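You operate a simulated robot arm through the tools that you are given. There is no shell and no other tool. Be economical: measure what you need, move in short steps, check, and stop when the job is done.

You run a simulated two-armed robot. Do the job below in one go: nothing can be reset, and whatever is moved stays where it is left.

## Task
Take the brass threaded fitting and leave it on the top of the green bench mat. Take the brass ring and leave it on the top of the green bench mat. Take the orange tape spool and leave it on top of the framed silver plate. Fetch the cream rubbing block and set it on the top of the green-door bench. Take the white coating pad and leave it on top of the yellow-tab filter. Put the brown square-grip pad on the top of the teal-drawer bench away on the top of the long grey-door table. Put the copper flanged bush on the top deck of the utility cart away on the top of the test bench. Take the broad green pad and put it on the top of the wrap table. Do these in any order. Set down upright: orange tape spool, cream rubbing block, white coating pad, brown square-grip pad, broad green pad.

The check looks at the end state, three seconds after you hand in, the way a careful person would. Anything else that was tipped, shoved, dropped, spilled or broken makes it a failure.

## Robot
Two 7-joint arms with two-finger grippers on one trunk, on a base that drives. Base frame: it is fixed to the floor where the robot stands at the start and does not move with it; the origin is under the middle of the robot, x ahead of it, y to its left, z up. Units: mm, degrees, N and s.
The left shoulder is at the start at [24, 220, 1155], the right one opposite. Places, roughly: brass ring (7x4x11 cm) [600, 500, 800]; brass threaded fitting (5x5x4 cm) [500, 200, 800]; broad green pad (8x6x10 cm) [-1800, -3800, 300]; brown square-grip pad (6x5x8 cm) [800, -2000, 800]; copper flanged bush (5x5x4 cm) [700, -4100, 800]; cream rubbing block (8x5x10 cm) [-1200, 300, 800]; framed silver plate (22x6x5 cm) [400, 2300, 800]; orange tape spool (5x5x8 cm) [600, 800, 800]; top of the green bench mat [200, -2200, 800]; top of the green-door bench [200, -1400, 800]; top of the long grey-door table [600, 1500, 800]; top of the test bench [-4400, -4000, 800]; top of the wrap table [-3800, -1500, 800]; white coating pad (6x5x8 cm) [-1000, -1400, 800]; yellow-tab filter (29x19x7 cm) [-300, -2300, 800]. Payload 2.2 kg a hand.
The tool frame of a hand sits at the grasp point between the pads (the TCP): z along the fingers, y along the line on which they close. The tips reach 19 mm beyond it. The gripper opens to 116 mm. The gripper's body begins 70 mm behind the TCP.
Orientation is told as [roll, pitch, yaw] about the base's x, y, z axes, in that order, counted from this pose: with the fingers straight down and closing along the base's y, the tool's x points along the base's -x, its y along +y and its z along -z.

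## Interface
- The arms move only by the tool play_rows. It takes "left_increments", "right_increments" or both (then of equal length, played together; a hand with none holds still); each is a list of rows, each an object of numbers (a shift or turn left out is 0, a gripper value left out holds the last): "tx", "ty", "tz": the shift along the base's x, y, z in m; "rx", "ry", "rz": the turn, a rotation vector about the base's x, y, z in degrees; "fingers": the closure, from 0 (fully open) to 1 (shut). In form: [{"tx": .., "ty": .., "tz": .., "rx": .., "ry": .., "rz": .., "fingers": ..}, ...]. A call has 1 to 8 rows; each row is the pose to reach, as a shift and turn from the pose commanded when the call began. A row lasts 0.2 s, in which the tool goes at most 50 mm and 8.6 degrees; a call with a longer step from one row to the next is refused whole, and so is a gripper value outside its range. Where a pose cannot be reached the arm comes as near as it can. A force on the tool above 40 N (or 10 N above the force at the start of the call, whichever is more), or a blocked arm, ends the call early, and 0.2 s more pass. Each finger halts on what it meets, pressing with about 21 N; the grip force reading is that of the motor and also rises with nothing between the fingers. The clock runs only during rows and for 0.2 s after the last one: add rows that repeat a pose to give the fingers time. The reply holds the time, the measured pose of the TCP, the force on the tool along the base axes, the opening and the grip force, in the units named above and with some noise, with the torque about the TCP (base axes, N m) and any sound that the robot's microphone picked up.
- Cameras (640 x 400 px; columns grow to the right, rows downward): "scene" is now at [105.8, 55.6, 1311.7]; the picture's right is [0.62, -0.79, 0.00], its down [-0.55, -0.44, -0.71] and it looks along [0.56, 0.44, -0.70] (base axes); focal length 283 px, centre (320, 200). "left" rides on the left gripper at [69, 15, -97] in its tool frame; the picture's right is [-0.21, 0.98, 0.00], its down [-0.76, -0.17, -0.63] and it looks along [-0.62, -0.14, 0.77] (tool axes); focal length 251 px, centre (320, 200). "right" rides on the right gripper at [69, -15, -97] in its tool frame; the picture's right is [0.22, 0.98, 0.00], its down [-0.76, 0.17, -0.63] and it looks along [-0.62, 0.14, 0.77] (tool axes); focal length 251 px, centre (320, 200). There is no depth. A picture from a camera that has moved, and an enlarged one, comes with that camera's place and axes in the base frame and with its lens.
- grab_frame(camera): a new picture of that camera. The clock stands still meanwhile.
- lift_body(by): slides the trunk up (or, below 0, down) by that many mm; the arms and the scene camera ride with it, the base frame stays. It gives what a move gives, with no picture.
- drive_base(legs): drives the robot by 1 to 6 legs, each [ahead, left, turn to the left] in mm, mm and degrees, along the robot's own axes; the way and the turn of a leg run together, so that a leg with both is an arc; at most 1500 mm and 180 degrees a leg. The arms and the cameras ride along, it lands a little off, and it stops where it bumps. It gives what a move gives.
- head_to(pan, tilt): turns the head with the scene camera to pan (to the left, within 80 degrees either way) and tilt (down, from -29 to 69), counted from straight ahead of the robot. It gives what a move gives.
- enlarge(camera, box): a new picture of the part [left, top, right, bottom] of that camera's present view, enlarged. The clock stands still meanwhile.
- job_done(): hands the job in; it is judged then, once.

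Go step by step. Nothing tells you exact positions but the pictures and the camera data: compare them with the known pose of the tool, close in by small moves and look again before you grip or let go. The budget is 483 turns and 226 pictures, counting those below and the enlarged ones. Unless the task says otherwise, let go and move clear before handing in, and close with one line.

The tools are called after "Emit:" by a JSON object that holds its "method" and its "body". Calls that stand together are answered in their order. play_rows: Moves the arms, as the interface text tells. Its arguments: {"type":"object","properties":{"left_increments":{"type":"array"},"right_increments":{"type":"array"}},"required":[]} The other tools are called the same way: lift_body (by) slides the trunk up or down; drive_base (legs) drives the base; head_to (pan, tilt) turns the head that bears the scene camera; grab_frame (camera) takes a picture; enlarge (camera, box) takes an enlarged picture of a part of a camera's view; job_done () hands the job in.

At the start:

```text
t: 0.0
left_position: [312.5, 461.2, 1031.4]
left_tool_rot: [-0.2, 0.1, -0.1]
left_force: [0.9, -0.1, 1.0]
left_wrist_torque: [-0.03, 0.0, -0.02]
left_width: 116.1
left_grasp_force: 0.0
right_position: [322.6, 64.6, 1060.3]
right_tool_rot: [-0.2, 0.1, 0.0]
right_force: [0.0, 0.4, -0.9]
right_wrist_torque: [-0.07, 0.03, 0.02]
right_width: 116.1
right_grasp_force: 0.1
trunk travel left (down, up): [-300.0, 190.0]
robot x, y, heading: [-0.7, -1.0, 0.0]
head pan, tilt: [38.1, 44.6]
```

scene: 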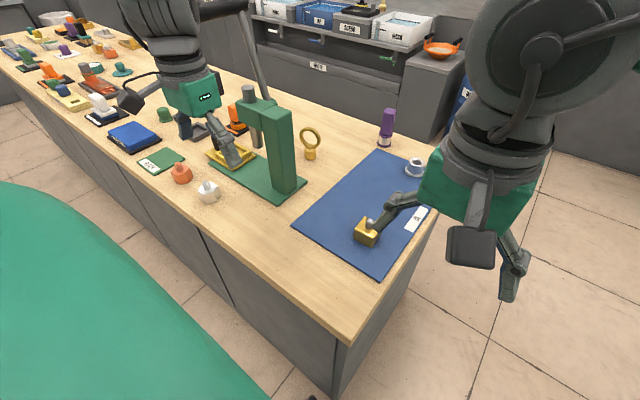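
right: 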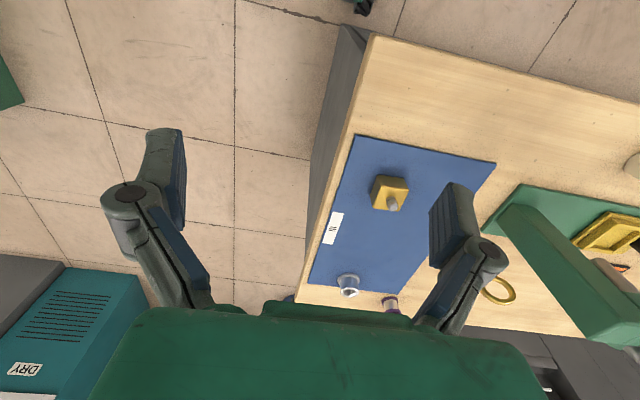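
left: 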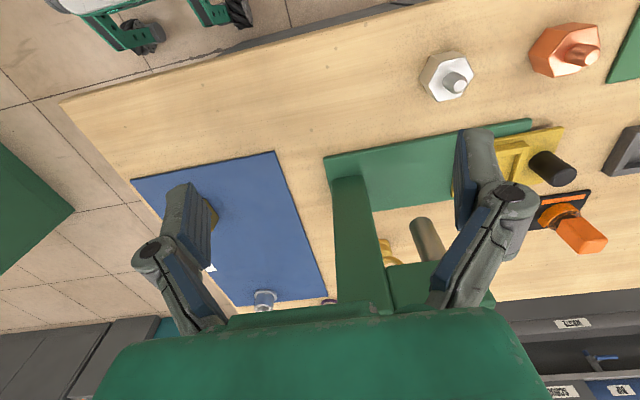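

I see the fitting on a blue mat at about (476, 211, 820), with the ring behind it and the long table running off to the left. Before moving I'll look around with the head.

Emit:
{"method": "head_to", "body": {"pan": -70, "tilt": 25}}

Emit:
{"method": "grab_frame", "body": {"camera": "scene"}}

Emit:
{"method": "head_to", "body": {"pan": 75, "tilt": 25}}

Emit:
{"method": "grab_frame", "body": {"camera": "scene"}}

Emit:
{"method": "head_to", "body": {"pan": 20, "tilt": 65}}

Emit:
{"method": "grab_frame", "body": {"camera": "scene"}}

```text
t: 1.9
left_position: [309.3, 461.8, 1032.0]
left_tool_rot: [-0.2, -0.1, 0.0]
left_force: [-0.3, -0.3, -1.1]
left_wrist_torque: [0.01, -0.04, 0.01]
left_width: 115.8
left_grasp_force: 0.2
right_position: [321.3, 64.4, 1062.0]
right_tool_rot: [-0.2, -0.1, 0.1]
right_force: [0.0, -0.3, 0.3]
right_wrist_torque: [0.0, 0.0, 0.0]
right_width: 116.1
right_grasp_force: 0.0
trunk travel left (down, up): [-300.0, 190.0]
robot x, y, heading: [-0.9, 5.3, -0.1]
head pan, tilt: [-70.0, 25.0]
```

```text
222 pictures are left
camera scene: at [73.1, -80.5, 1342.2], right [-0.94, -0.34, 0.0], down [-0.15, 0.39, -0.91], along [0.31, -0.85, -0.42], focal length 283 px, centre (320, 200)
```

scene: 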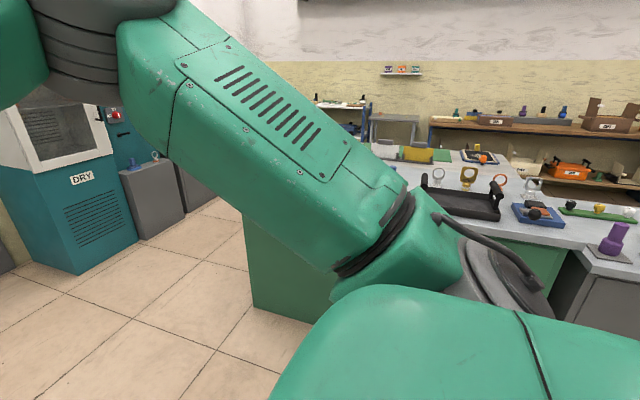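

```text
t: 4.2
left_position: [309.8, 459.3, 1033.1]
left_tool_rot: [-0.1, -0.1, -0.1]
left_force: [-0.7, 0.2, -0.1]
left_wrist_torque: [-0.03, 0.01, 0.01]
left_width: 115.9
left_grasp_force: 0.1
right_position: [320.6, 60.6, 1060.2]
right_tool_rot: [0.1, -0.1, 0.0]
right_force: [-0.7, 0.4, -0.2]
right_wrist_torque: [-0.03, -0.01, 0.01]
right_width: 115.9
right_grasp_force: 0.1
trunk travel left (down, up): [-300.0, 190.0]
robot x, y, heading: [1.5, 4.4, 0.1]
head pan, tilt: [75.0, 25.0]
```

```text
221 pictures are left
camera scene: at [65.3, 92.8, 1341.8], right [0.97, -0.26, 0.0], down [-0.11, -0.41, -0.91], along [0.23, 0.87, -0.43], focal length 283 px, centre (320, 200)
```

scene: 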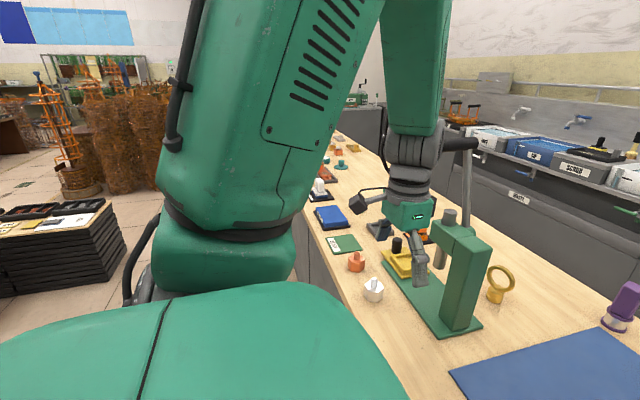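

```text
t: 5.4
left_position: [311.0, 459.8, 1034.2]
left_tool_rot: [-0.2, -0.1, 0.0]
left_force: [0.4, 0.1, 0.0]
left_wrist_torque: [-0.04, 0.0, 0.0]
left_width: 116.0
left_grasp_force: 0.0
right_position: [320.4, 61.7, 1061.5]
right_tool_rot: [-0.2, -0.1, 0.0]
right_force: [0.0, -0.8, 0.0]
right_wrist_torque: [0.0, 0.01, -0.01]
right_width: 116.0
right_grasp_force: 0.2
trunk travel left (down, up): [-300.0, 190.0]
robot x, y, heading: [-1.0, 2.2, 0.0]
head pan, tilt: [20.0, 65.0]
```

```text
220 pictures are left
camera scene: at [98.4, 24.5, 1286.2], right [0.34, -0.94, 0.0], down [-0.85, -0.31, -0.42], along [0.39, 0.14, -0.91], focal length 283 px, centre (320, 200)
```

scene: 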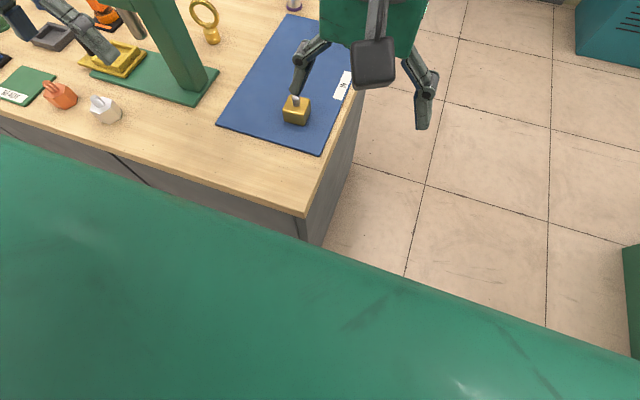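

The fitting sits at about (476, 215) and the ring near (640, 515). I'll move the right hand above the fitting and enlarge the view.

Emit:
{"method": "play_rows", "body": {"right_increments": [{"tx": 0.03, "ty": 0.03, "tz": -0.01}, {"tx": 0.06, "ty": 0.06, "tz": -0.02}, {"tx": 0.09, "ty": 0.09, "tz": -0.03}, {"tx": 0.12, "ty": 0.12, "tz": -0.04}, {"tx": 0.155, "ty": 0.15, "tz": -0.06}, {"tx": 0.155, "ty": 0.15, "tz": -0.1}]}}

Emit:
{"method": "enlarge", "body": {"camera": "scene", "box": [180, 0, 420, 200]}}

Emit:
{"method": "grab_frame", "body": {"camera": "right"}}

```text
refused: row 5 steps farther than a row can; nothing moved
```

```text
2.00 times, centred on (300, 100) of scene
camera zoom: at [98.4, 24.5, 1286.2], right [0.34, -0.94, 0.0], down [-0.85, -0.31, -0.42], along [0.39, 0.14, -0.91], focal length 566 px, centre (360, 400)
```

zoom: 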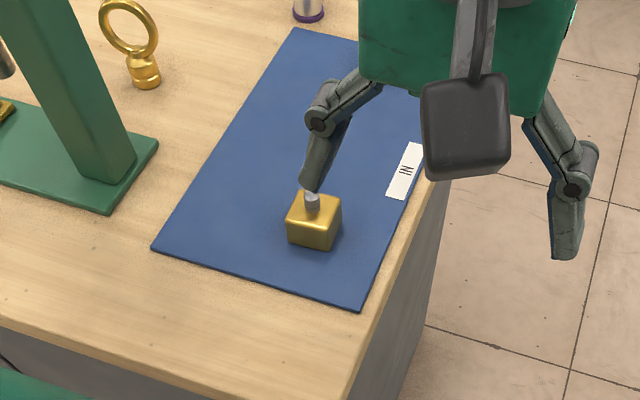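

```text
218 pictures are left
camera right: at [250.6, 44.6, 1156.0], right [-0.22, 0.98, 0.0], down [0.76, 0.17, 0.63], along [0.62, 0.14, -0.77], focal length 251 px, centre (320, 200)
```

right: 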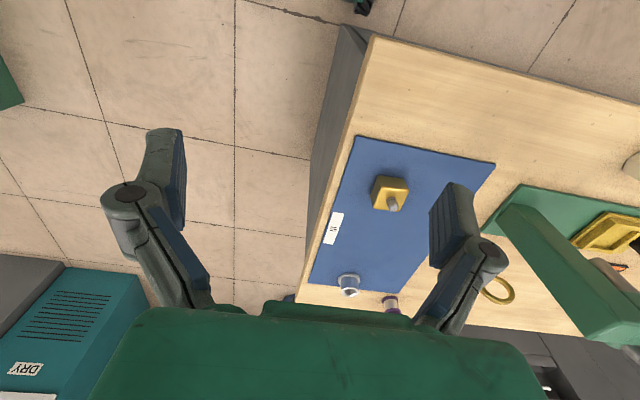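

The fitting is a square block with a stub, aligned with the base axes at about (480, 215). I'll move the right hand over it.

Emit:
{"method": "play_rows", "body": {"right_increments": [{"tx": 0.03, "ty": 0.03, "tz": 0.0}, {"tx": 0.06, "ty": 0.06, "tz": -0.01}, {"tx": 0.09, "ty": 0.09, "tz": -0.02}, {"tx": 0.12, "ty": 0.12, "tz": -0.04}, {"tx": 0.15, "ty": 0.15, "tz": -0.06}, {"tx": 0.158, "ty": 0.152, "tz": -0.09}, {"tx": 0.158, "ty": 0.152, "tz": -0.12}, {"tx": 0.158, "ty": 0.152, "tz": -0.15}]}}

Emit:
{"method": "grab_frame", "body": {"camera": "scene"}}

Emit:
{"method": "grab_frame", "body": {"camera": "right"}}

```text
t: 7.2
left_position: [312.8, 459.4, 1032.1]
left_tool_rot: [-0.1, 0.1, 0.0]
left_force: [0.5, -0.1, -0.1]
left_wrist_torque: [0.04, 0.06, -0.02]
left_width: 115.8
left_grasp_force: 0.0
right_position: [484.4, 179.3, 886.6]
right_tool_rot: [0.1, 0.0, 0.0]
right_force: [1.0, -0.6, 0.5]
right_wrist_torque: [0.01, 0.09, -0.03]
right_width: 116.0
right_grasp_force: 0.0
right hand out of reach, approached as far as the arm can: row 5, 6, 7, 8
trunk travel left (down, up): [-300.0, 190.0]
robot x, y, heading: [-4.5, 2.3, 0.1]
head pan, tilt: [20.0, 65.0]
```

```text
217 pictures are left
camera scene: at [101.8, 25.3, 1285.6], right [0.34, -0.94, 0.0], down [-0.85, -0.31, -0.42], along [0.39, 0.14, -0.91], focal length 283 px, centre (320, 200)
```

scene: 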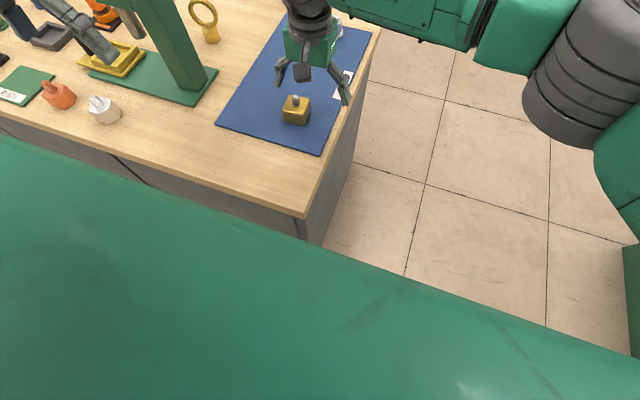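

```text
216 pictures are left
camera right: at [415.4, 163.2, 981.8], right [-0.21, 0.98, 0.0], down [0.76, 0.17, 0.63], along [0.62, 0.14, -0.77], focal length 251 px, centre (320, 200)
```

right: 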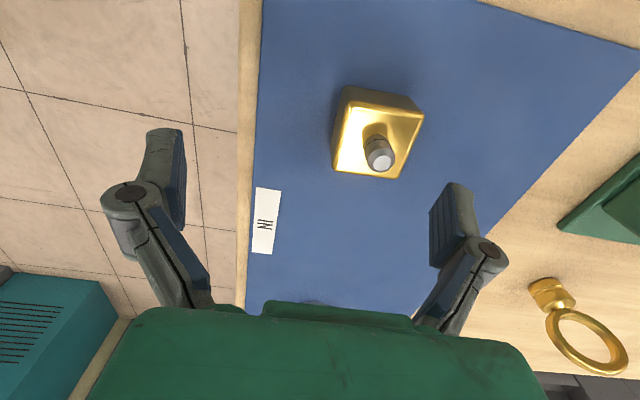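

The right hand is at its reach limit across the body. I'll retract it, strafe the base left 150 mm, then continue.

Emit:
{"method": "play_rows", "body": {"right_increments": [{"ty": -0.04, "tz": 0.02}, {"ty": -0.08, "tz": 0.04}, {"ty": -0.12, "tz": 0.06}]}}

Emit:
{"method": "drive_base", "body": {"legs": [[0, 150, 0]]}}

```text
t: 8.0
left_position: [309.2, 457.3, 1035.7]
left_tool_rot: [0.1, -0.1, 0.0]
left_force: [-0.3, 0.6, 0.2]
left_wrist_torque: [-0.01, 0.0, -0.01]
left_width: 116.2
left_grasp_force: 0.1
right_position: [480.5, 55.8, 949.6]
right_tool_rot: [0.2, -0.1, 0.1]
right_force: [0.0, 0.1, 0.3]
right_wrist_torque: [-0.01, 0.01, -0.02]
right_width: 116.1
right_grasp_force: 0.0
trunk travel left (down, up): [-300.0, 190.0]
robot x, y, heading: [-3.4, -3.5, -0.2]
head pan, tilt: [20.0, 65.0]
```

```text
t: 9.3
left_position: [312.9, 578.5, 1044.7]
left_tool_rot: [1.4, 0.0, -0.2]
left_force: [0.4, -0.6, 0.6]
left_wrist_torque: [0.03, 0.03, 0.0]
left_width: 116.1
left_grasp_force: 0.0
right_position: [482.5, 178.5, 949.3]
right_tool_rot: [1.3, 0.0, -0.3]
right_force: [1.4, -1.8, -0.4]
right_wrist_torque: [0.14, 0.12, 0.03]
right_width: 116.2
right_grasp_force: 0.1
trunk travel left (down, up): [-300.0, 190.0]
robot x, y, heading: [0.8, 145.8, -0.2]
head pan, tilt: [20.0, 65.0]
```

Emit:
{"method": "play_rows", "body": {"right_increments": [{"ty": 0.0, "tz": -0.02}, {"ty": 0.0, "tz": -0.04}, {"ty": 0.0, "tz": -0.04}]}}

Emit:
{"method": "grab_frame", "body": {"camera": "right"}}

```text
t: 10.3
left_position: [305.6, 619.1, 1025.8]
left_tool_rot: [-1.2, -0.4, -0.2]
left_force: [0.4, 0.6, -0.5]
left_wrist_torque: [-0.05, -0.03, 0.0]
left_width: 116.1
left_grasp_force: 0.1
right_position: [475.3, 214.2, 909.6]
right_tool_rot: [-1.5, -0.3, -0.2]
right_force: [-1.6, 1.5, -0.3]
right_wrist_torque: [-0.11, -0.06, -0.02]
right_width: 115.9
right_grasp_force: 0.0
trunk travel left (down, up): [-300.0, 190.0]
robot x, y, heading: [-0.3, 142.1, 0.0]
head pan, tilt: [20.0, 65.0]
stopped in row 3 (right hand): the arm was blocked; the commanded pose is now the measured one
```

```text
215 pictures are left
camera right: at [406.0, 200.2, 1005.2], right [-0.21, 0.98, -0.02], down [0.75, 0.18, 0.63], along [0.62, 0.12, -0.77], focal length 251 px, centre (320, 200)
```

right: 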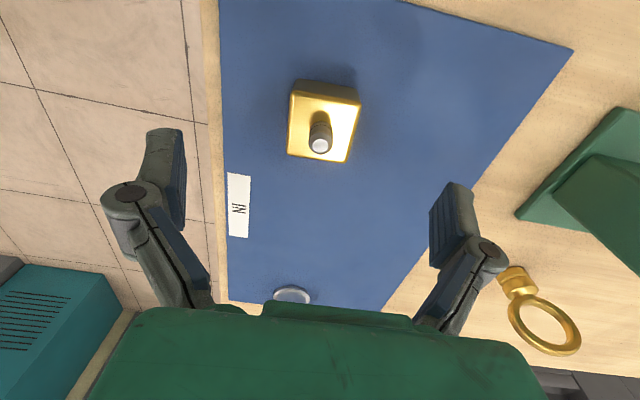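

The arm still sways from the drive. I'll wait a moment and check the pose.

Emit:
{"method": "play_rows", "body": {"right_increments": [{}, {}, {}, {}]}}

```text
t: 11.6
left_position: [301.9, 598.8, 1035.9]
left_tool_rot: [0.0, -0.5, -0.2]
left_force: [0.2, 0.5, -0.2]
left_wrist_torque: [0.06, -0.02, -0.02]
left_width: 115.9
left_grasp_force: 0.1
right_position: [474.2, 196.3, 914.2]
right_tool_rot: [-0.1, -0.6, -0.2]
right_force: [0.9, -1.0, -1.1]
right_wrist_torque: [0.09, 0.02, -0.01]
right_width: 116.0
right_grasp_force: 0.0
trunk travel left (down, up): [-300.0, 190.0]
robot x, y, heading: [-0.3, 146.3, 0.1]
head pan, tilt: [20.0, 65.0]
stopped in row 4 (right hand): the arm was blocked; the commanded pose is now the measured one
```

Emit:
{"method": "play_rows", "body": {"right_increments": [{"tx": 0.002, "ty": 0.01}, {"tx": 0.004, "ty": 0.019, "tz": -0.01}, {"tx": 0.004, "ty": 0.019, "tz": -0.03}, {"tx": 0.004, "ty": 0.019, "tz": -0.05}, {"tx": 0.004, "ty": 0.019, "tz": -0.05}]}}

Emit:
{"method": "grab_frame", "body": {"camera": "right"}}

Emit:
{"method": "enlarge", "body": {"camera": "scene", "box": [280, 0, 480, 160]}}

```text
t: 12.8
left_position: [302.6, 599.6, 1036.9]
left_tool_rot: [0.1, -0.5, -0.2]
left_force: [0.6, 0.2, 0.4]
left_wrist_torque: [-0.01, 0.02, 0.01]
left_width: 116.1
left_grasp_force: 0.1
right_position: [478.1, 217.5, 862.6]
right_tool_rot: [-0.2, -0.5, 0.0]
right_force: [-0.3, 0.5, 0.0]
right_wrist_torque: [0.03, -0.03, 0.01]
right_width: 116.0
right_grasp_force: 0.1
trunk travel left (down, up): [-300.0, 190.0]
robot x, y, heading: [2.2, 144.6, 0.2]
head pan, tilt: [20.0, 65.0]
```

```text
214 pictures are left
camera right: at [408.2, 199.8, 957.7], right [-0.21, 0.98, 0.0], down [0.75, 0.17, 0.64], along [0.62, 0.13, -0.77], focal length 251 px, centre (320, 200)
```

right: 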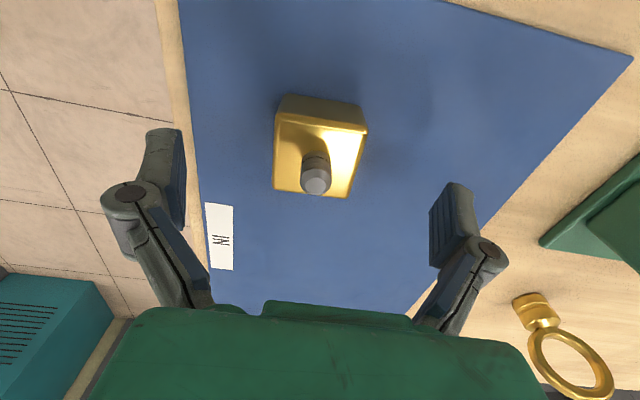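

```text
2.50 times, centred on (380, 80) of scene
camera zoom: at [99.4, 147.7, 1286.3], right [0.34, -0.94, -0.01], down [-0.85, -0.3, -0.42], along [0.39, 0.15, -0.91], focal length 707 px, centre (170, 500)
```

zoom: 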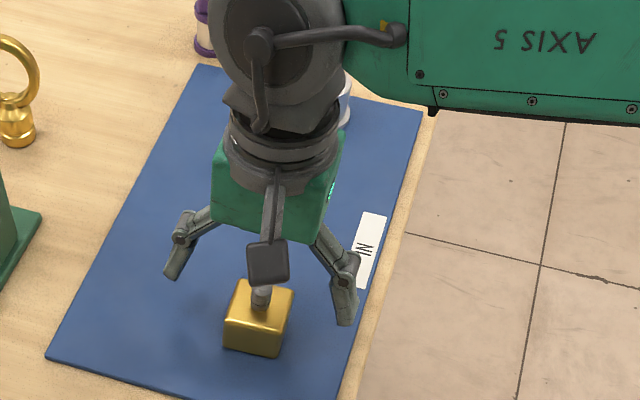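

The block centre is about (482, 213), with its top near 828 and the mat near 800. I'll descend to TCP z≈824 and grip.

Emit:
{"method": "play_rows", "body": {"right_increments": [{"tx": 0.004, "ty": -0.004, "tz": -0.02}, {"tx": 0.004, "ty": -0.004, "tz": -0.038}, {"tx": 0.004, "ty": -0.004, "tz": -0.038}, {"tx": 0.004, "ty": -0.004, "tz": -0.038, "fingers": 0.8}, {"tx": 0.004, "ty": -0.004, "tz": -0.038, "fingers": 0.8}, {"tx": 0.004, "ty": -0.004, "tz": -0.038, "fingers": 0.8}]}}

```text
t: 14.2
left_position: [301.6, 598.9, 1037.6]
left_tool_rot: [0.2, -0.6, -0.2]
left_force: [-0.3, -0.3, 0.9]
left_wrist_torque: [0.06, 0.0, -0.03]
left_width: 116.0
left_grasp_force: 0.0
right_position: [480.5, 215.3, 826.1]
right_tool_rot: [0.4, -0.3, 0.0]
right_force: [0.5, 18.5, 18.4]
right_wrist_torque: [-0.14, 0.23, -0.2]
right_width: 48.0
right_grasp_force: 21.3
trunk travel left (down, up): [-300.0, 190.0]
robot x, y, heading: [-2.9, 138.7, 0.1]
head pan, tilt: [20.0, 65.0]
```

Gripped at 48 mm. Lifting it straight up.

Emit:
{"method": "play_rows", "body": {"right_increments": [{"tz": 0.02}, {"tz": 0.05}, {"tz": 0.09}, {"tz": 0.13}, {"tz": 0.17}, {"tz": 0.2}, {"tx": -0.04, "ty": -0.02, "tz": 0.22}, {"tx": -0.08, "ty": -0.04, "tz": 0.23}]}}

Emit:
{"method": "head_to", "body": {"pan": 40, "tilt": 45}}

Emit:
{"method": "grab_frame", "body": {"camera": "scene"}}

```text
t: 15.9
left_position: [302.0, 598.3, 1038.6]
left_tool_rot: [0.0, -0.7, -0.2]
left_force: [0.2, -0.4, -0.2]
left_wrist_torque: [0.06, -0.04, 0.02]
left_width: 116.0
left_grasp_force: 0.1
right_position: [402.2, 170.3, 1056.1]
right_tool_rot: [0.0, -0.5, -0.2]
right_force: [0.0, 0.0, -3.1]
right_wrist_torque: [0.06, 0.01, 0.01]
right_width: 47.8
right_grasp_force: 20.9
trunk travel left (down, up): [-300.0, 190.0]
robot x, y, heading: [3.0, 139.8, -0.2]
head pan, tilt: [20.0, 65.0]
```

```text
t: 16.8
left_position: [302.5, 598.5, 1036.4]
left_tool_rot: [0.2, -0.4, -0.2]
left_force: [1.2, -0.4, 1.0]
left_wrist_torque: [0.04, 0.01, 0.03]
left_width: 116.1
left_grasp_force: 0.0
right_position: [403.8, 171.6, 1055.1]
right_tool_rot: [-0.1, -0.5, -0.2]
right_force: [1.4, -0.3, -3.1]
right_wrist_torque: [0.05, 0.02, -0.03]
right_width: 48.0
right_grasp_force: 20.6
trunk travel left (down, up): [-300.0, 190.0]
robot x, y, heading: [1.0, 145.9, -0.1]
head pan, tilt: [40.0, 45.0]
```

```text
212 pictures are left
camera scene: at [104.8, 192.3, 1311.2], right [0.64, -0.77, 0.0], down [-0.55, -0.45, -0.71], along [0.54, 0.45, -0.71], focal length 283 px, centre (320, 200)
```

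scene: 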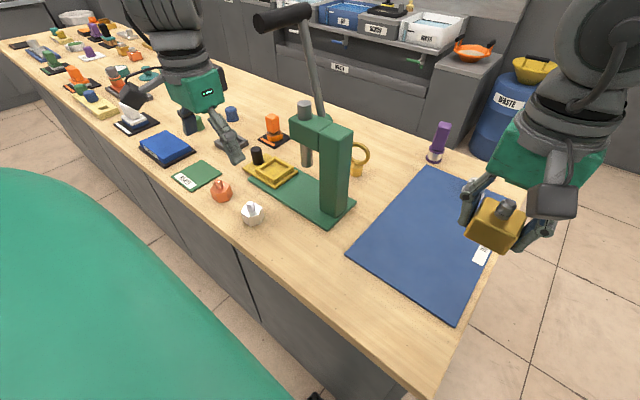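

The ring stands behind an arbor press, so the safest way in is from the right end of the table. I'll enlarge the ring to see how it is turned.

Emit:
{"method": "enlarge", "body": {"camera": "scene", "box": [250, 80, 490, 230]}}

Emit:
{"method": "head_to", "body": {"pan": -30, "tilt": 35}}

Emit:
{"method": "grab_frame", "body": {"camera": "scene"}}

```text
2.67 times, centred on (370, 155) of scene
camera zoom: at [104.8, 192.3, 1311.2], right [0.64, -0.77, 0.0], down [-0.55, -0.45, -0.71], along [0.54, 0.45, -0.71], focal length 754 px, centre (187, 320)
```

zoom: 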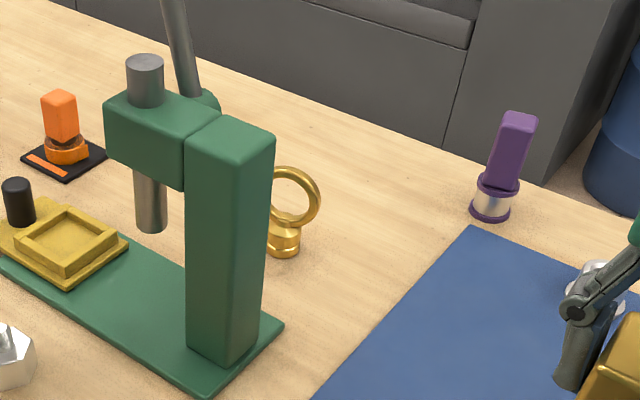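

```text
t: 18.2
left_position: [304.4, 612.3, 1032.4]
left_tool_rot: [-0.6, -0.5, -0.2]
left_force: [0.1, 0.4, -0.1]
left_wrist_torque: [-0.04, 0.03, -0.02]
left_width: 115.9
left_grasp_force: 0.1
right_position: [402.4, 185.7, 1054.5]
right_tool_rot: [-0.7, -0.4, -0.1]
right_force: [-0.3, 0.2, -2.5]
right_wrist_torque: [-0.06, -0.01, 0.03]
right_width: 48.1
right_grasp_force: 20.7
trunk travel left (down, up): [-300.0, 190.0]
robot x, y, heading: [-3.9, 147.2, 0.1]
head pan, tilt: [-30.0, 35.0]
```

```text
210 pictures are left
camera scene: at [118.5, 109.2, 1326.2], right [-0.5, -0.87, 0.01], down [-0.5, 0.28, -0.82], along [0.71, -0.41, -0.57], focal length 283 px, centre (320, 200)
```

scene: 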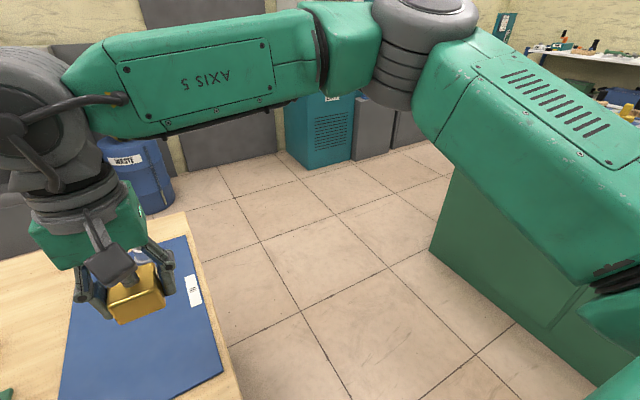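

The floor at the table's right end is clear for the ring. First I'll use the free left hand for the orange spool near (655, 855), driving left along the table and then looking.

Emit:
{"method": "play_rows", "body": {"right_increments": [{"tx": -0.04, "ty": -0.02}, {"tx": -0.08, "ty": -0.04}]}}

Emit:
{"method": "drive_base", "body": {"legs": [[0, 450, 0]]}}

Emit:
{"method": "head_to", "body": {"pan": 15, "tilt": 40}}

Emit:
{"method": "grab_frame", "body": {"camera": "scene"}}

Emit:
{"method": "grab_frame", "body": {"camera": "left"}}

```text
t: 18.8
left_position: [301.4, 601.0, 1034.9]
left_tool_rot: [-0.1, -0.6, -0.1]
left_force: [0.6, 0.8, 0.1]
left_wrist_torque: [0.05, -0.02, -0.05]
left_width: 116.0
left_grasp_force: 0.2
right_position: [323.2, 135.5, 1052.4]
right_tool_rot: [-0.2, -0.5, -0.1]
right_force: [-0.7, -0.7, -2.0]
right_wrist_torque: [0.02, -0.04, 0.0]
right_width: 48.0
right_grasp_force: 21.2
trunk travel left (down, up): [-300.0, 190.0]
robot x, y, heading: [-0.6, 141.6, -0.1]
head pan, tilt: [-30.0, 35.0]
```

```text
t: 21.5
left_position: [309.2, 1050.1, 1035.9]
left_tool_rot: [0.0, -0.5, -0.6]
left_force: [-0.1, -0.8, -1.1]
left_wrist_torque: [-0.03, -0.01, -0.02]
left_width: 115.9
left_grasp_force: 0.1
right_position: [325.3, 582.9, 1051.8]
right_tool_rot: [-0.2, -0.4, -0.6]
right_force: [-0.6, -0.4, -3.6]
right_wrist_torque: [0.02, -0.06, -0.03]
right_width: 48.2
right_grasp_force: 20.8
trunk travel left (down, up): [-300.0, 190.0]
robot x, y, heading: [8.8, 591.0, -0.3]
head pan, tilt: [-30.0, 35.0]
```

```text
t: 22.6
left_position: [306.1, 1051.2, 1036.1]
left_tool_rot: [-0.1, -0.5, -0.6]
left_force: [-0.7, 1.0, -0.4]
left_wrist_torque: [-0.02, 0.05, 0.0]
left_width: 115.7
left_grasp_force: 0.2
right_position: [323.7, 582.3, 1054.0]
right_tool_rot: [-0.3, -0.6, -0.7]
right_force: [0.2, -0.3, -2.3]
right_wrist_torque: [0.01, 0.02, -0.01]
right_width: 48.0
right_grasp_force: 21.0
trunk travel left (down, up): [-300.0, 190.0]
robot x, y, heading: [1.2, 590.7, -0.3]
head pan, tilt: [15.0, 40.0]
```

```text
209 pictures are left
camera scene: at [126.6, 614.2, 1318.4], right [0.25, -0.97, 0.0], down [-0.63, -0.16, -0.76], along [0.74, 0.19, -0.65], focal length 283 px, centre (320, 200)
```

scene: 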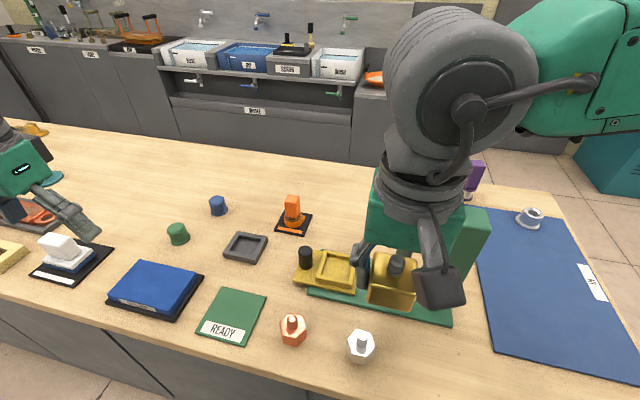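

```text
208 pictures are left
camera left: at [235.6, 1066.7, 1131.7], right [0.23, 0.97, 0.0], down [0.75, -0.17, 0.64], along [0.62, -0.14, -0.77], focal length 251 px, centre (320, 200)
```

left: 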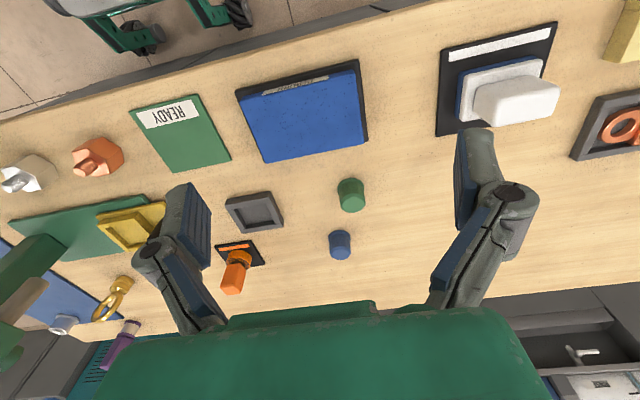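

The spool stands at about (599, 809) on a black plate, and the base already stands against the table edge. I'll bring the left hand over it.

Emit:
{"method": "play_rows", "body": {"left_increments": [{"tx": 0.03, "ty": -0.03}, {"tx": 0.06, "ty": -0.06}, {"tx": 0.09, "ty": -0.09}, {"tx": 0.12, "ty": -0.12}, {"tx": 0.15, "ty": -0.15}, {"tx": 0.18, "ty": -0.18}, {"tx": 0.21, "ty": -0.21}, {"tx": 0.235, "ty": -0.24}]}}

Emit:
{"method": "grab_frame", "body": {"camera": "left"}}

Emit:
{"method": "grab_frame", "body": {"camera": "scene"}}

```text
t: 24.4
left_position: [544.3, 809.0, 1037.0]
left_tool_rot: [-0.1, -0.6, -0.6]
left_force: [0.0, -0.7, 0.3]
left_wrist_torque: [0.0, 0.01, 0.03]
left_width: 116.1
left_grasp_force: 0.1
right_position: [324.8, 583.2, 1052.5]
right_tool_rot: [-0.3, -0.5, -0.6]
right_force: [0.2, 0.7, -3.8]
right_wrist_torque: [0.0, -0.02, 0.0]
right_width: 47.8
right_grasp_force: 20.2
trunk travel left (down, up): [-300.0, 190.0]
robot x, y, heading: [1.7, 594.2, -0.5]
head pan, tilt: [15.0, 40.0]
```

```text
207 pictures are left
camera left: at [472.9, 825.1, 1132.9], right [0.22, 0.97, 0.0], down [0.75, -0.17, 0.64], along [0.62, -0.14, -0.77], focal length 251 px, centre (320, 200)
```

left: 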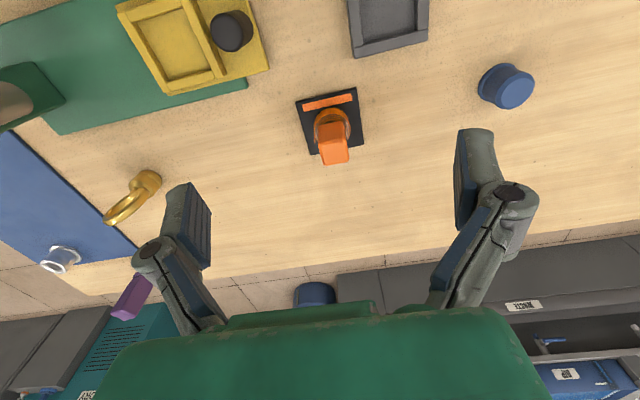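

```text
206 pictures are left
camera scene: at [128.7, 612.7, 1318.2], right [0.25, -0.97, 0.0], down [-0.63, -0.16, -0.76], along [0.74, 0.19, -0.65], focal length 283 px, centre (320, 200)
```

scene: 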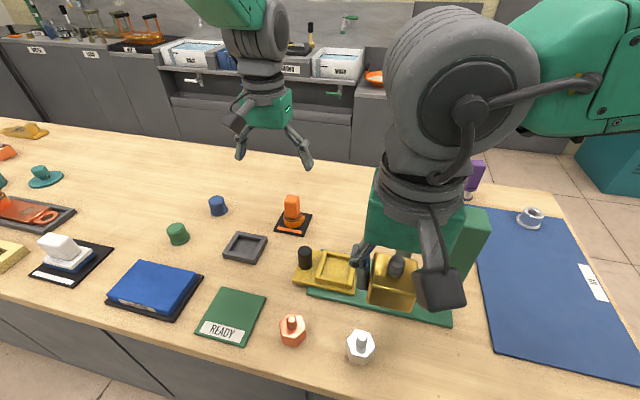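

The spool's post is at about (603, 811), with its top near 885. I'll go down in two stages.

Emit:
{"method": "play_rows", "body": {"left_increments": [{"tx": 0.03, "tz": -0.02}, {"tx": 0.058, "ty": 0.002, "tz": -0.05}, {"tx": 0.058, "ty": 0.002, "tz": -0.08}, {"tx": 0.058, "ty": 0.002, "tz": -0.11}, {"tx": 0.058, "ty": 0.002, "tz": -0.11}]}}

Emit:
{"method": "grab_frame", "body": {"camera": "left"}}

Emit:
{"method": "enlarge", "body": {"camera": "scene", "box": [210, 90, 370, 250]}}

```text
t: 25.6
left_position: [598.6, 812.9, 926.4]
left_tool_rot: [-0.1, -0.8, -0.5]
left_force: [0.1, 0.3, -0.2]
left_wrist_torque: [0.03, -0.03, -0.03]
left_width: 115.9
left_grasp_force: 0.1
right_position: [323.3, 583.4, 1053.2]
right_tool_rot: [-0.3, -0.6, -0.7]
right_force: [-1.1, 0.0, -2.9]
right_wrist_torque: [-0.03, -0.04, 0.0]
right_width: 48.1
right_grasp_force: 20.9
trunk travel left (down, up): [-300.0, 190.0]
robot x, y, heading: [2.9, 591.0, -0.4]
head pan, tilt: [15.0, 40.0]
```

```text
205 pictures are left
camera left: at [527.8, 828.7, 1022.2], right [0.23, 0.97, 0.0], down [0.75, -0.17, 0.64], along [0.63, -0.14, -0.77], focal length 251 px, centre (320, 200)
```

left: 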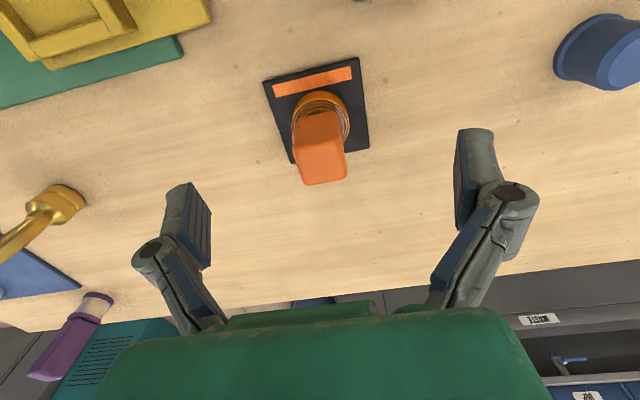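

```text
2.50 times, centred on (290, 170) of scene
camera zoom: at [127.7, 614.1, 1318.3], right [0.25, -0.97, 0.0], down [-0.63, -0.16, -0.76], along [0.74, 0.19, -0.65], focal length 707 px, centre (395, 275)
```

zoom: 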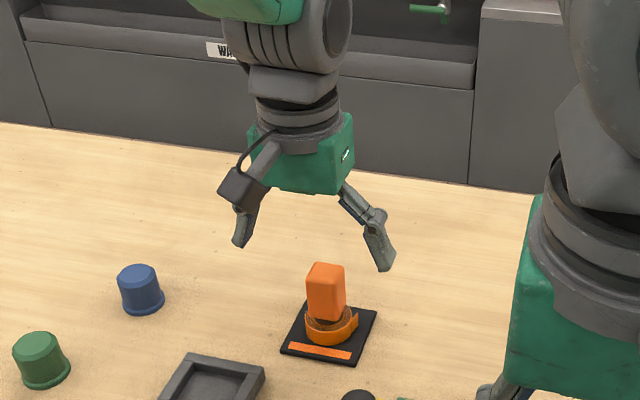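

Emit:
{"method": "play_rows", "body": {"left_increments": [{"tx": 0.008, "tz": -0.02}, {"tx": 0.008, "tz": -0.045}, {"tx": 0.008, "tz": -0.063}, {"tx": 0.008, "tz": -0.063, "fingers": 0.5}, {"tx": 0.008, "tz": -0.063, "fingers": 0.95}, {"tx": 0.008, "tz": -0.063, "fingers": 0.95}, {"tx": 0.008, "tz": -0.063, "fingers": 0.95}]}}

Emit:
{"method": "grab_frame", "body": {"camera": "left"}}

```text
t: 27.2
left_position: [607.0, 812.6, 863.4]
left_tool_rot: [-0.1, -0.6, -0.6]
left_force: [-0.1, 0.1, 0.0]
left_wrist_torque: [0.03, 0.08, 0.01]
left_width: 32.7
left_grasp_force: 21.0
right_position: [323.3, 583.8, 1053.2]
right_tool_rot: [-0.4, -0.6, -0.6]
right_force: [-0.8, 0.2, -2.6]
right_wrist_torque: [0.01, -0.01, 0.01]
right_width: 48.0
right_grasp_force: 20.9
trunk travel left (down, up): [-300.0, 190.0]
robot x, y, heading: [2.0, 592.8, -0.6]
head pan, tilt: [15.0, 40.0]
```

```text
203 pictures are left
camera left: at [536.7, 829.1, 959.1], right [0.23, 0.97, 0.0], down [0.75, -0.17, 0.64], along [0.62, -0.14, -0.77], focal length 251 px, centre (320, 200)
```

left: 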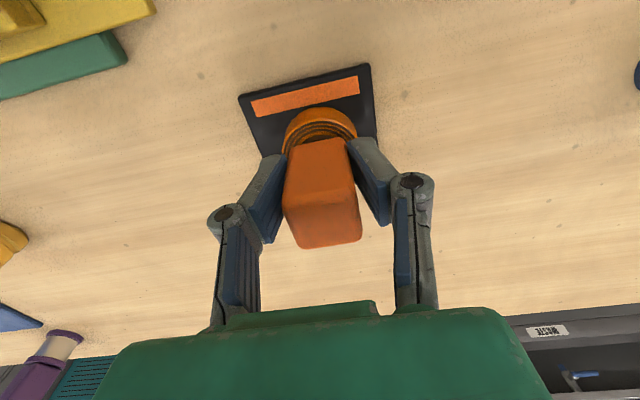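

Gripped on the post at 33 mm. I'll lift it, check the plate stayed put, and draw the hand back.

Emit:
{"method": "play_rows", "body": {"left_increments": [{"tz": 0.02}, {"tz": 0.06}, {"tz": 0.1}, {"tz": 0.14}, {"tz": 0.18}, {"tx": -0.04, "tz": 0.2}, {"tx": -0.08, "ty": 0.02, "tz": 0.2}, {"tx": -0.12, "ty": 0.04, "tz": 0.2}]}}

Emit:
{"method": "head_to", "body": {"pan": 55, "tilt": 35}}

Emit:
{"method": "grab_frame", "body": {"camera": "scene"}}

```text
t: 29.0
left_position: [485.8, 852.7, 1062.7]
left_tool_rot: [-0.1, -0.8, -0.7]
left_force: [0.3, 0.1, -0.6]
left_wrist_torque: [-0.01, -0.02, -0.01]
left_width: 32.6
left_grasp_force: 20.8
right_position: [321.6, 585.2, 1054.6]
right_tool_rot: [-0.4, -0.8, -0.6]
right_force: [-0.7, 0.2, -3.1]
right_wrist_torque: [0.0, -0.04, 0.0]
right_width: 48.1
right_grasp_force: 21.3
trunk travel left (down, up): [-300.0, 190.0]
robot x, y, heading: [0.4, 589.5, -0.6]
head pan, tilt: [15.0, 40.0]
```

```text
t: 30.1
left_position: [487.2, 851.7, 1060.3]
left_tool_rot: [-0.1, -0.7, -0.6]
left_force: [0.4, -0.3, -1.1]
left_wrist_torque: [0.02, 0.0, -0.02]
left_width: 32.5
left_grasp_force: 20.9
right_position: [323.4, 582.8, 1053.0]
right_tool_rot: [-0.3, -0.6, -0.7]
right_force: [0.2, 0.1, -2.8]
right_wrist_torque: [0.02, 0.01, -0.01]
right_width: 48.2
right_grasp_force: 21.3
trunk travel left (down, up): [-300.0, 190.0]
robot x, y, heading: [1.5, 591.8, -0.5]
head pan, tilt: [55.0, 35.0]
```

```text
202 pictures are left
camera scene: at [96.2, 665.5, 1325.9], right [0.81, -0.58, 0.0], down [-0.34, -0.47, -0.82], along [0.47, 0.67, -0.58], focal length 283 px, centre (320, 200)
```

scene: 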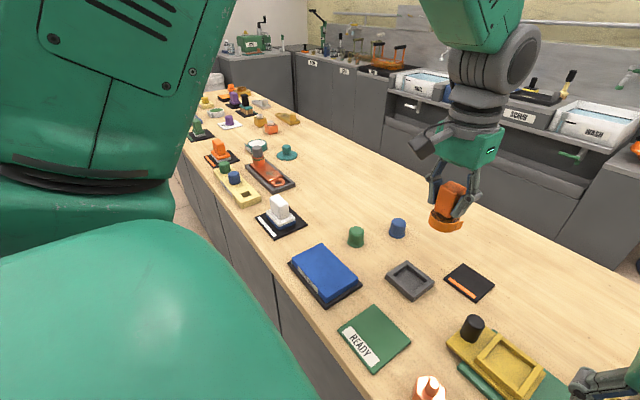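

The spool is in hand and its plate stayed behind. The table edge runs parallel to my path, so I'll drive left toward the silver plate.

Emit:
{"method": "drive_base", "body": {"legs": [[-15, 1000, 0], [0, 430, 0.5]]}}

Emit:
{"method": "head_to", "body": {"pan": 20, "tilt": 45}}

Emit:
{"method": "grab_frame", "body": {"camera": "scene"}}

```text
t: 37.6
left_position: [503.7, 2300.7, 1061.3]
left_tool_rot: [-0.2, -0.6, -1.3]
left_force: [-0.2, 1.4, -1.4]
left_wrist_torque: [0.0, 0.01, 0.0]
left_width: 32.5
left_grasp_force: 20.7
right_position: [337.4, 2036.1, 1052.5]
right_tool_rot: [-0.4, -0.7, -1.2]
right_force: [0.2, -0.1, -3.2]
right_wrist_torque: [0.03, -0.01, 0.04]
right_width: 48.3
right_grasp_force: 20.7
trunk travel left (down, up): [-300.0, 190.0]
robot x, y, heading: [16.9, 2045.6, -1.3]
head pan, tilt: [55.0, 35.0]
```

```text
t: 38.6
left_position: [501.5, 2297.1, 1063.4]
left_tool_rot: [0.0, -0.8, -1.4]
left_force: [-0.5, 0.0, -0.9]
left_wrist_torque: [0.02, 0.03, 0.02]
left_width: 32.6
left_grasp_force: 21.1
right_position: [335.3, 2030.4, 1053.8]
right_tool_rot: [-0.1, -0.7, -1.2]
right_force: [0.0, 0.0, -3.2]
right_wrist_torque: [0.01, -0.02, 0.03]
right_width: 48.3
right_grasp_force: 21.2
trunk travel left (down, up): [-300.0, 190.0]
robot x, y, heading: [18.3, 2041.7, -1.0]
head pan, tilt: [20.0, 45.0]
```

```text
201 pictures are left
camera scene: at [136.8, 2072.6, 1311.1], right [0.32, -0.95, 0.0], down [-0.67, -0.23, -0.7], along [0.67, 0.23, -0.71], focal length 283 px, centre (320, 200)
```

scene: 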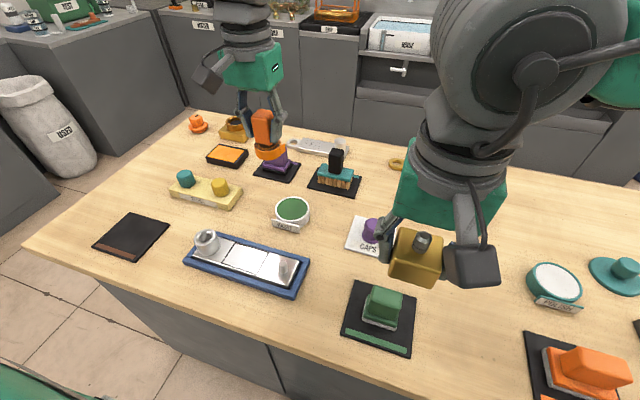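

The blue-framed silver plate lies at about (398, 2325), with a ring at its left end and a peg at its right. I'll look closer.

Emit:
{"method": "enlarge", "body": {"camera": "scene", "box": [160, 190, 340, 310]}}

```text
3.33 times, centred on (250, 250) of scene
camera zoom: at [136.8, 2072.6, 1311.1], right [0.32, -0.95, 0.0], down [-0.67, -0.23, -0.7], along [0.67, 0.23, -0.71], focal length 943 px, centre (553, 33)
```

zoom: 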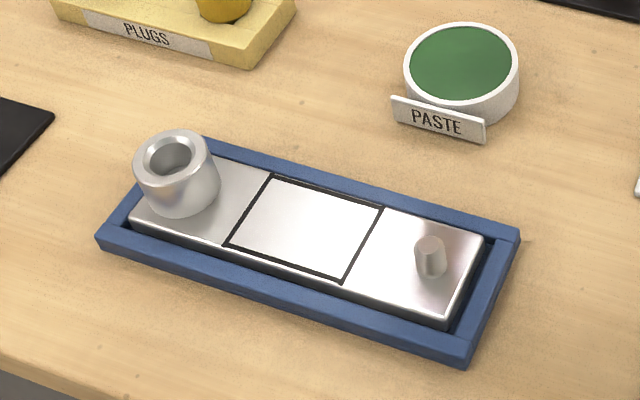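

The plate has a marked square at about (392, 2320). I'll carry the spool there, stop a bit above and check.

Emit:
{"method": "play_rows", "body": {"left_increments": [{"tx": -0.04, "ty": 0.01, "tz": -0.02}, {"tx": -0.08, "ty": 0.02, "tz": -0.04}, {"tx": -0.109, "ty": 0.023, "tz": -0.06}, {"tx": -0.109, "ty": 0.023, "tz": -0.1}, {"tx": -0.109, "ty": 0.023, "tz": -0.13}, {"tx": -0.109, "ty": 0.023, "tz": -0.15}, {"tx": -0.109, "ty": 0.023, "tz": -0.15}]}}

Emit:
{"method": "grab_frame", "body": {"camera": "left"}}

Emit:
{"method": "enlarge", "body": {"camera": "scene", "box": [160, 190, 340, 310]}}

```text
t: 40.2
left_position: [390.4, 2319.4, 912.8]
left_tool_rot: [0.0, -0.8, -1.3]
left_force: [0.2, -0.6, -1.2]
left_wrist_torque: [0.0, 0.0, -0.02]
left_width: 32.5
left_grasp_force: 21.1
right_position: [335.3, 2032.2, 1053.9]
right_tool_rot: [-0.2, -0.8, -1.2]
right_force: [0.2, 0.5, -4.3]
right_wrist_torque: [-0.03, -0.03, 0.04]
right_width: 48.1
right_grasp_force: 20.8
trunk travel left (down, up): [-300.0, 190.0]
robot x, y, heading: [13.8, 2047.2, -1.2]
head pan, tilt: [20.0, 45.0]
```

```text
199 pictures are left
camera left: at [320.1, 2337.0, 1009.0], right [0.24, 0.97, 0.0], down [0.74, -0.18, 0.64], along [0.63, -0.15, -0.77], focal length 251 px, centre (320, 200)
```

left: 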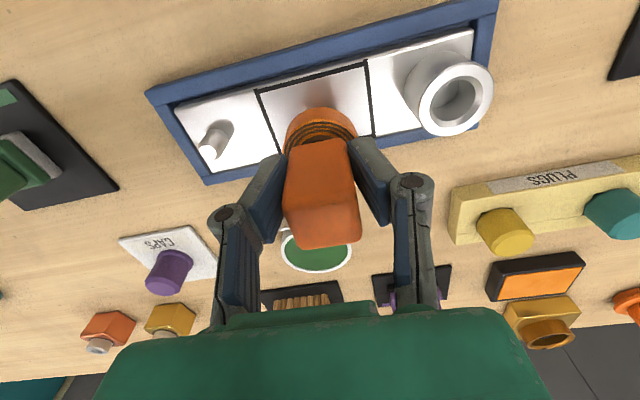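

```text
3.33 times, centred on (250, 250) of scene
camera zoom: at [136.6, 2073.0, 1311.1], right [0.32, -0.95, 0.0], down [-0.67, -0.23, -0.7], along [0.67, 0.23, -0.71], focal length 943 px, centre (553, 33)
```

zoom: 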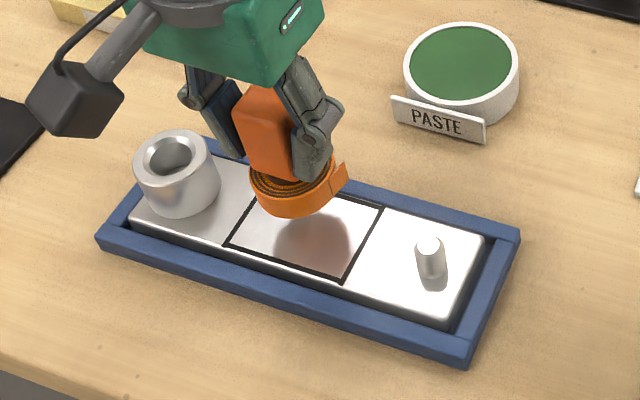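

It is centred over the square. Lowering in small steps while watching the force.

Emit:
{"method": "play_rows", "body": {"left_increments": [{"tz": -0.01}, {"tz": -0.02}, {"tz": -0.025}, {"tz": -0.028}, {"tz": -0.03}, {"tz": -0.03}]}}

Emit:
{"method": "enlarge", "body": {"camera": "scene", "box": [160, 190, 340, 310]}}

```text
t: 41.6
left_position: [391.2, 2320.2, 883.4]
left_tool_rot: [0.0, -0.7, -1.3]
left_force: [-0.1, 0.4, -0.5]
left_wrist_torque: [0.0, -0.01, 0.01]
left_width: 32.6
left_grasp_force: 21.0
right_position: [335.4, 2032.0, 1054.4]
right_tool_rot: [-0.2, -0.8, -1.1]
right_force: [-0.3, -0.3, -2.1]
right_wrist_torque: [0.01, 0.03, 0.0]
right_width: 48.1
right_grasp_force: 21.8
trunk travel left (down, up): [-300.0, 190.0]
robot x, y, heading: [20.4, 2048.6, -1.1]
head pan, tilt: [20.0, 45.0]
```

```text
3.33 times, centred on (250, 250) of scene
camera zoom: at [136.8, 2072.9, 1311.0], right [0.32, -0.95, 0.0], down [-0.67, -0.23, -0.7], along [0.67, 0.23, -0.71], focal length 943 px, centre (553, 33)
```

zoom: 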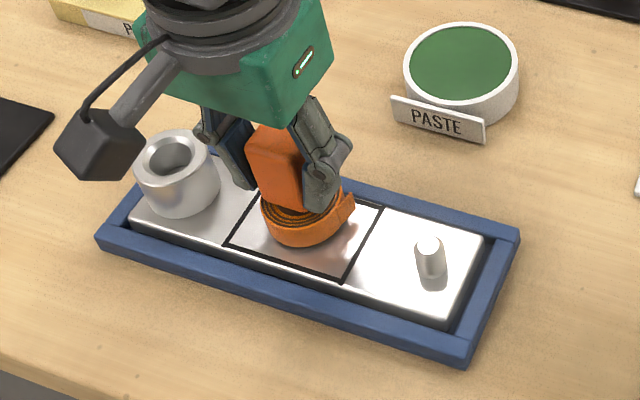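

Emit:
{"method": "play_rows", "body": {"left_increments": [{"tz": -0.002}, {"tz": -0.004}, {"tz": -0.006}, {"tz": -0.006}]}}

```text
t: 42.6
left_position: [391.5, 2319.4, 877.9]
left_tool_rot: [0.0, -0.9, -1.2]
left_force: [0.3, 2.5, 15.5]
left_wrist_torque: [0.09, 0.02, 0.01]
left_width: 32.9
left_grasp_force: 20.8
right_position: [334.6, 2030.5, 1054.8]
right_tool_rot: [-0.2, -0.8, -1.3]
right_force: [1.2, 0.2, -3.2]
right_wrist_torque: [0.03, 0.0, 0.03]
right_width: 48.1
right_grasp_force: 20.8
trunk travel left (down, up): [-300.0, 190.0]
robot x, y, heading: [16.4, 2048.9, -1.0]
head pan, tilt: [20.0, 45.0]
```

Contact at 15 N. I'll ease up a millimetre, open and lift clear.

Emit:
{"method": "play_rows", "body": {"left_increments": [{"tz": 0.002}, {"tz": 0.002, "fingers": 0.55}, {"tz": 0.002, "fingers": 0.4}, {"tz": 0.02, "fingers": 0.4}, {"tz": 0.06}, {"tz": 0.1}, {"tz": 0.14}, {"tz": 0.17}]}}

Emit:
{"method": "enlarge", "body": {"camera": "scene", "box": [160, 190, 340, 310]}}

```text
t: 44.4
left_position: [390.3, 2322.0, 1047.4]
left_tool_rot: [0.0, -0.8, -1.3]
left_force: [0.2, -0.2, 0.7]
left_wrist_torque: [0.02, 0.0, 0.0]
left_width: 69.6
left_grasp_force: 0.1
right_position: [335.0, 2031.8, 1054.8]
right_tool_rot: [-0.2, -0.8, -1.2]
right_force: [0.0, 0.8, -3.7]
right_wrist_torque: [-0.02, 0.02, -0.02]
right_width: 48.1
right_grasp_force: 20.7
trunk travel left (down, up): [-300.0, 190.0]
robot x, y, heading: [17.8, 2046.5, -1.1]
head pan, tilt: [20.0, 45.0]
```

```text
3.33 times, centred on (250, 250) of scene
camera zoom: at [135.0, 2072.7, 1311.2], right [0.32, -0.95, 0.0], down [-0.67, -0.23, -0.71], along [0.67, 0.23, -0.71], focal length 943 px, centre (553, 33)
```

zoom: 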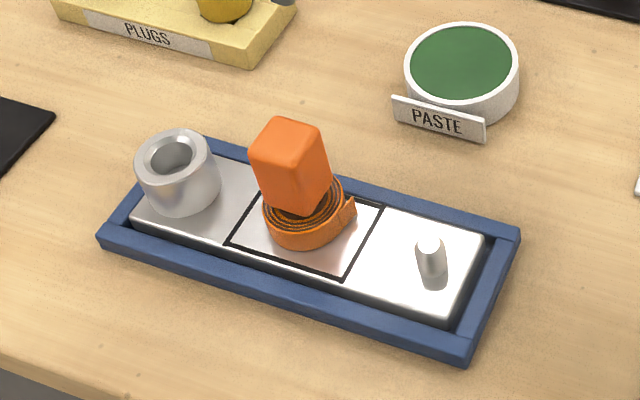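

The spool stands well on the plate. Next I'll drive back along the table and past its right end for the ring.

Emit:
{"method": "play_rows", "body": {"left_increments": [{"tx": -0.03, "tz": 0.02}, {"tx": -0.06, "tz": 0.03, "fingers": 0}]}}

Emit:
{"method": "drive_base", "body": {"legs": [[-20, -1300, 0], [0, -1300, 1]]}}

Emit:
{"method": "head_to", "body": {"pan": 0, "tilt": 35}}

Emit:
{"method": "grab_frame", "body": {"camera": "scene"}}

```text
t: 45.0
left_position: [330.5, 2329.6, 1075.4]
left_tool_rot: [-0.3, -0.8, -1.3]
left_force: [-0.6, 0.2, 0.2]
left_wrist_torque: [-0.03, 0.03, 0.04]
left_width: 116.0
left_grasp_force: 0.1
left hand out of reach, approached as far as the arm can: row 1
right_position: [334.5, 2039.5, 1054.3]
right_tool_rot: [-0.5, -0.8, -1.2]
right_force: [-0.7, 1.2, -4.1]
right_wrist_torque: [-0.09, -0.04, -0.02]
right_width: 48.0
right_grasp_force: 21.0
trunk travel left (down, up): [-300.0, 190.0]
robot x, y, heading: [18.6, 2048.0, -1.0]
head pan, tilt: [20.0, 45.0]
```

```text
t: 57.8
left_position: [260.6, -288.3, 1076.4]
left_tool_rot: [-0.2, -0.8, 0.3]
left_force: [0.0, 0.2, 0.8]
left_wrist_torque: [-0.04, 0.01, 0.0]
left_width: 115.9
left_grasp_force: 0.0
right_position: [272.0, -578.4, 1055.2]
right_tool_rot: [-0.4, -0.9, 0.4]
right_force: [0.3, 0.5, -3.9]
right_wrist_torque: [-0.01, 0.02, -0.03]
right_width: 48.3
right_grasp_force: 20.9
trunk travel left (down, up): [-300.0, 190.0]
robot x, y, heading: [-41.8, -573.4, 0.1]
head pan, tilt: [20.0, 45.0]
```

```text
t: 58.6
left_position: [257.7, -288.6, 1078.4]
left_tool_rot: [-0.1, -0.9, 0.3]
left_force: [-0.5, -0.1, 0.0]
left_wrist_torque: [0.02, -0.01, 0.02]
left_width: 116.1
left_grasp_force: 0.0
right_position: [269.2, -578.7, 1056.0]
right_tool_rot: [-0.2, -0.9, 0.3]
right_force: [-0.8, -0.4, -4.1]
right_wrist_torque: [-0.04, -0.02, 0.0]
right_width: 48.0
right_grasp_force: 20.8
trunk travel left (down, up): [-300.0, 190.0]
robot x, y, heading: [-47.1, -570.7, 0.5]
head pan, tilt: [0.0, 35.0]
```

```text
195 pictures are left
camera scene: at [82.7, -571.7, 1325.9], right [0.01, -1.0, 0.0], down [-0.58, 0.0, -0.82], along [0.82, 0.01, -0.58], focal length 283 px, centre (320, 200)
```

scene: 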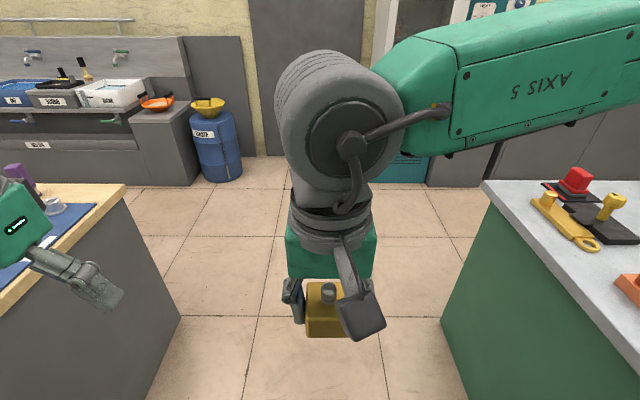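

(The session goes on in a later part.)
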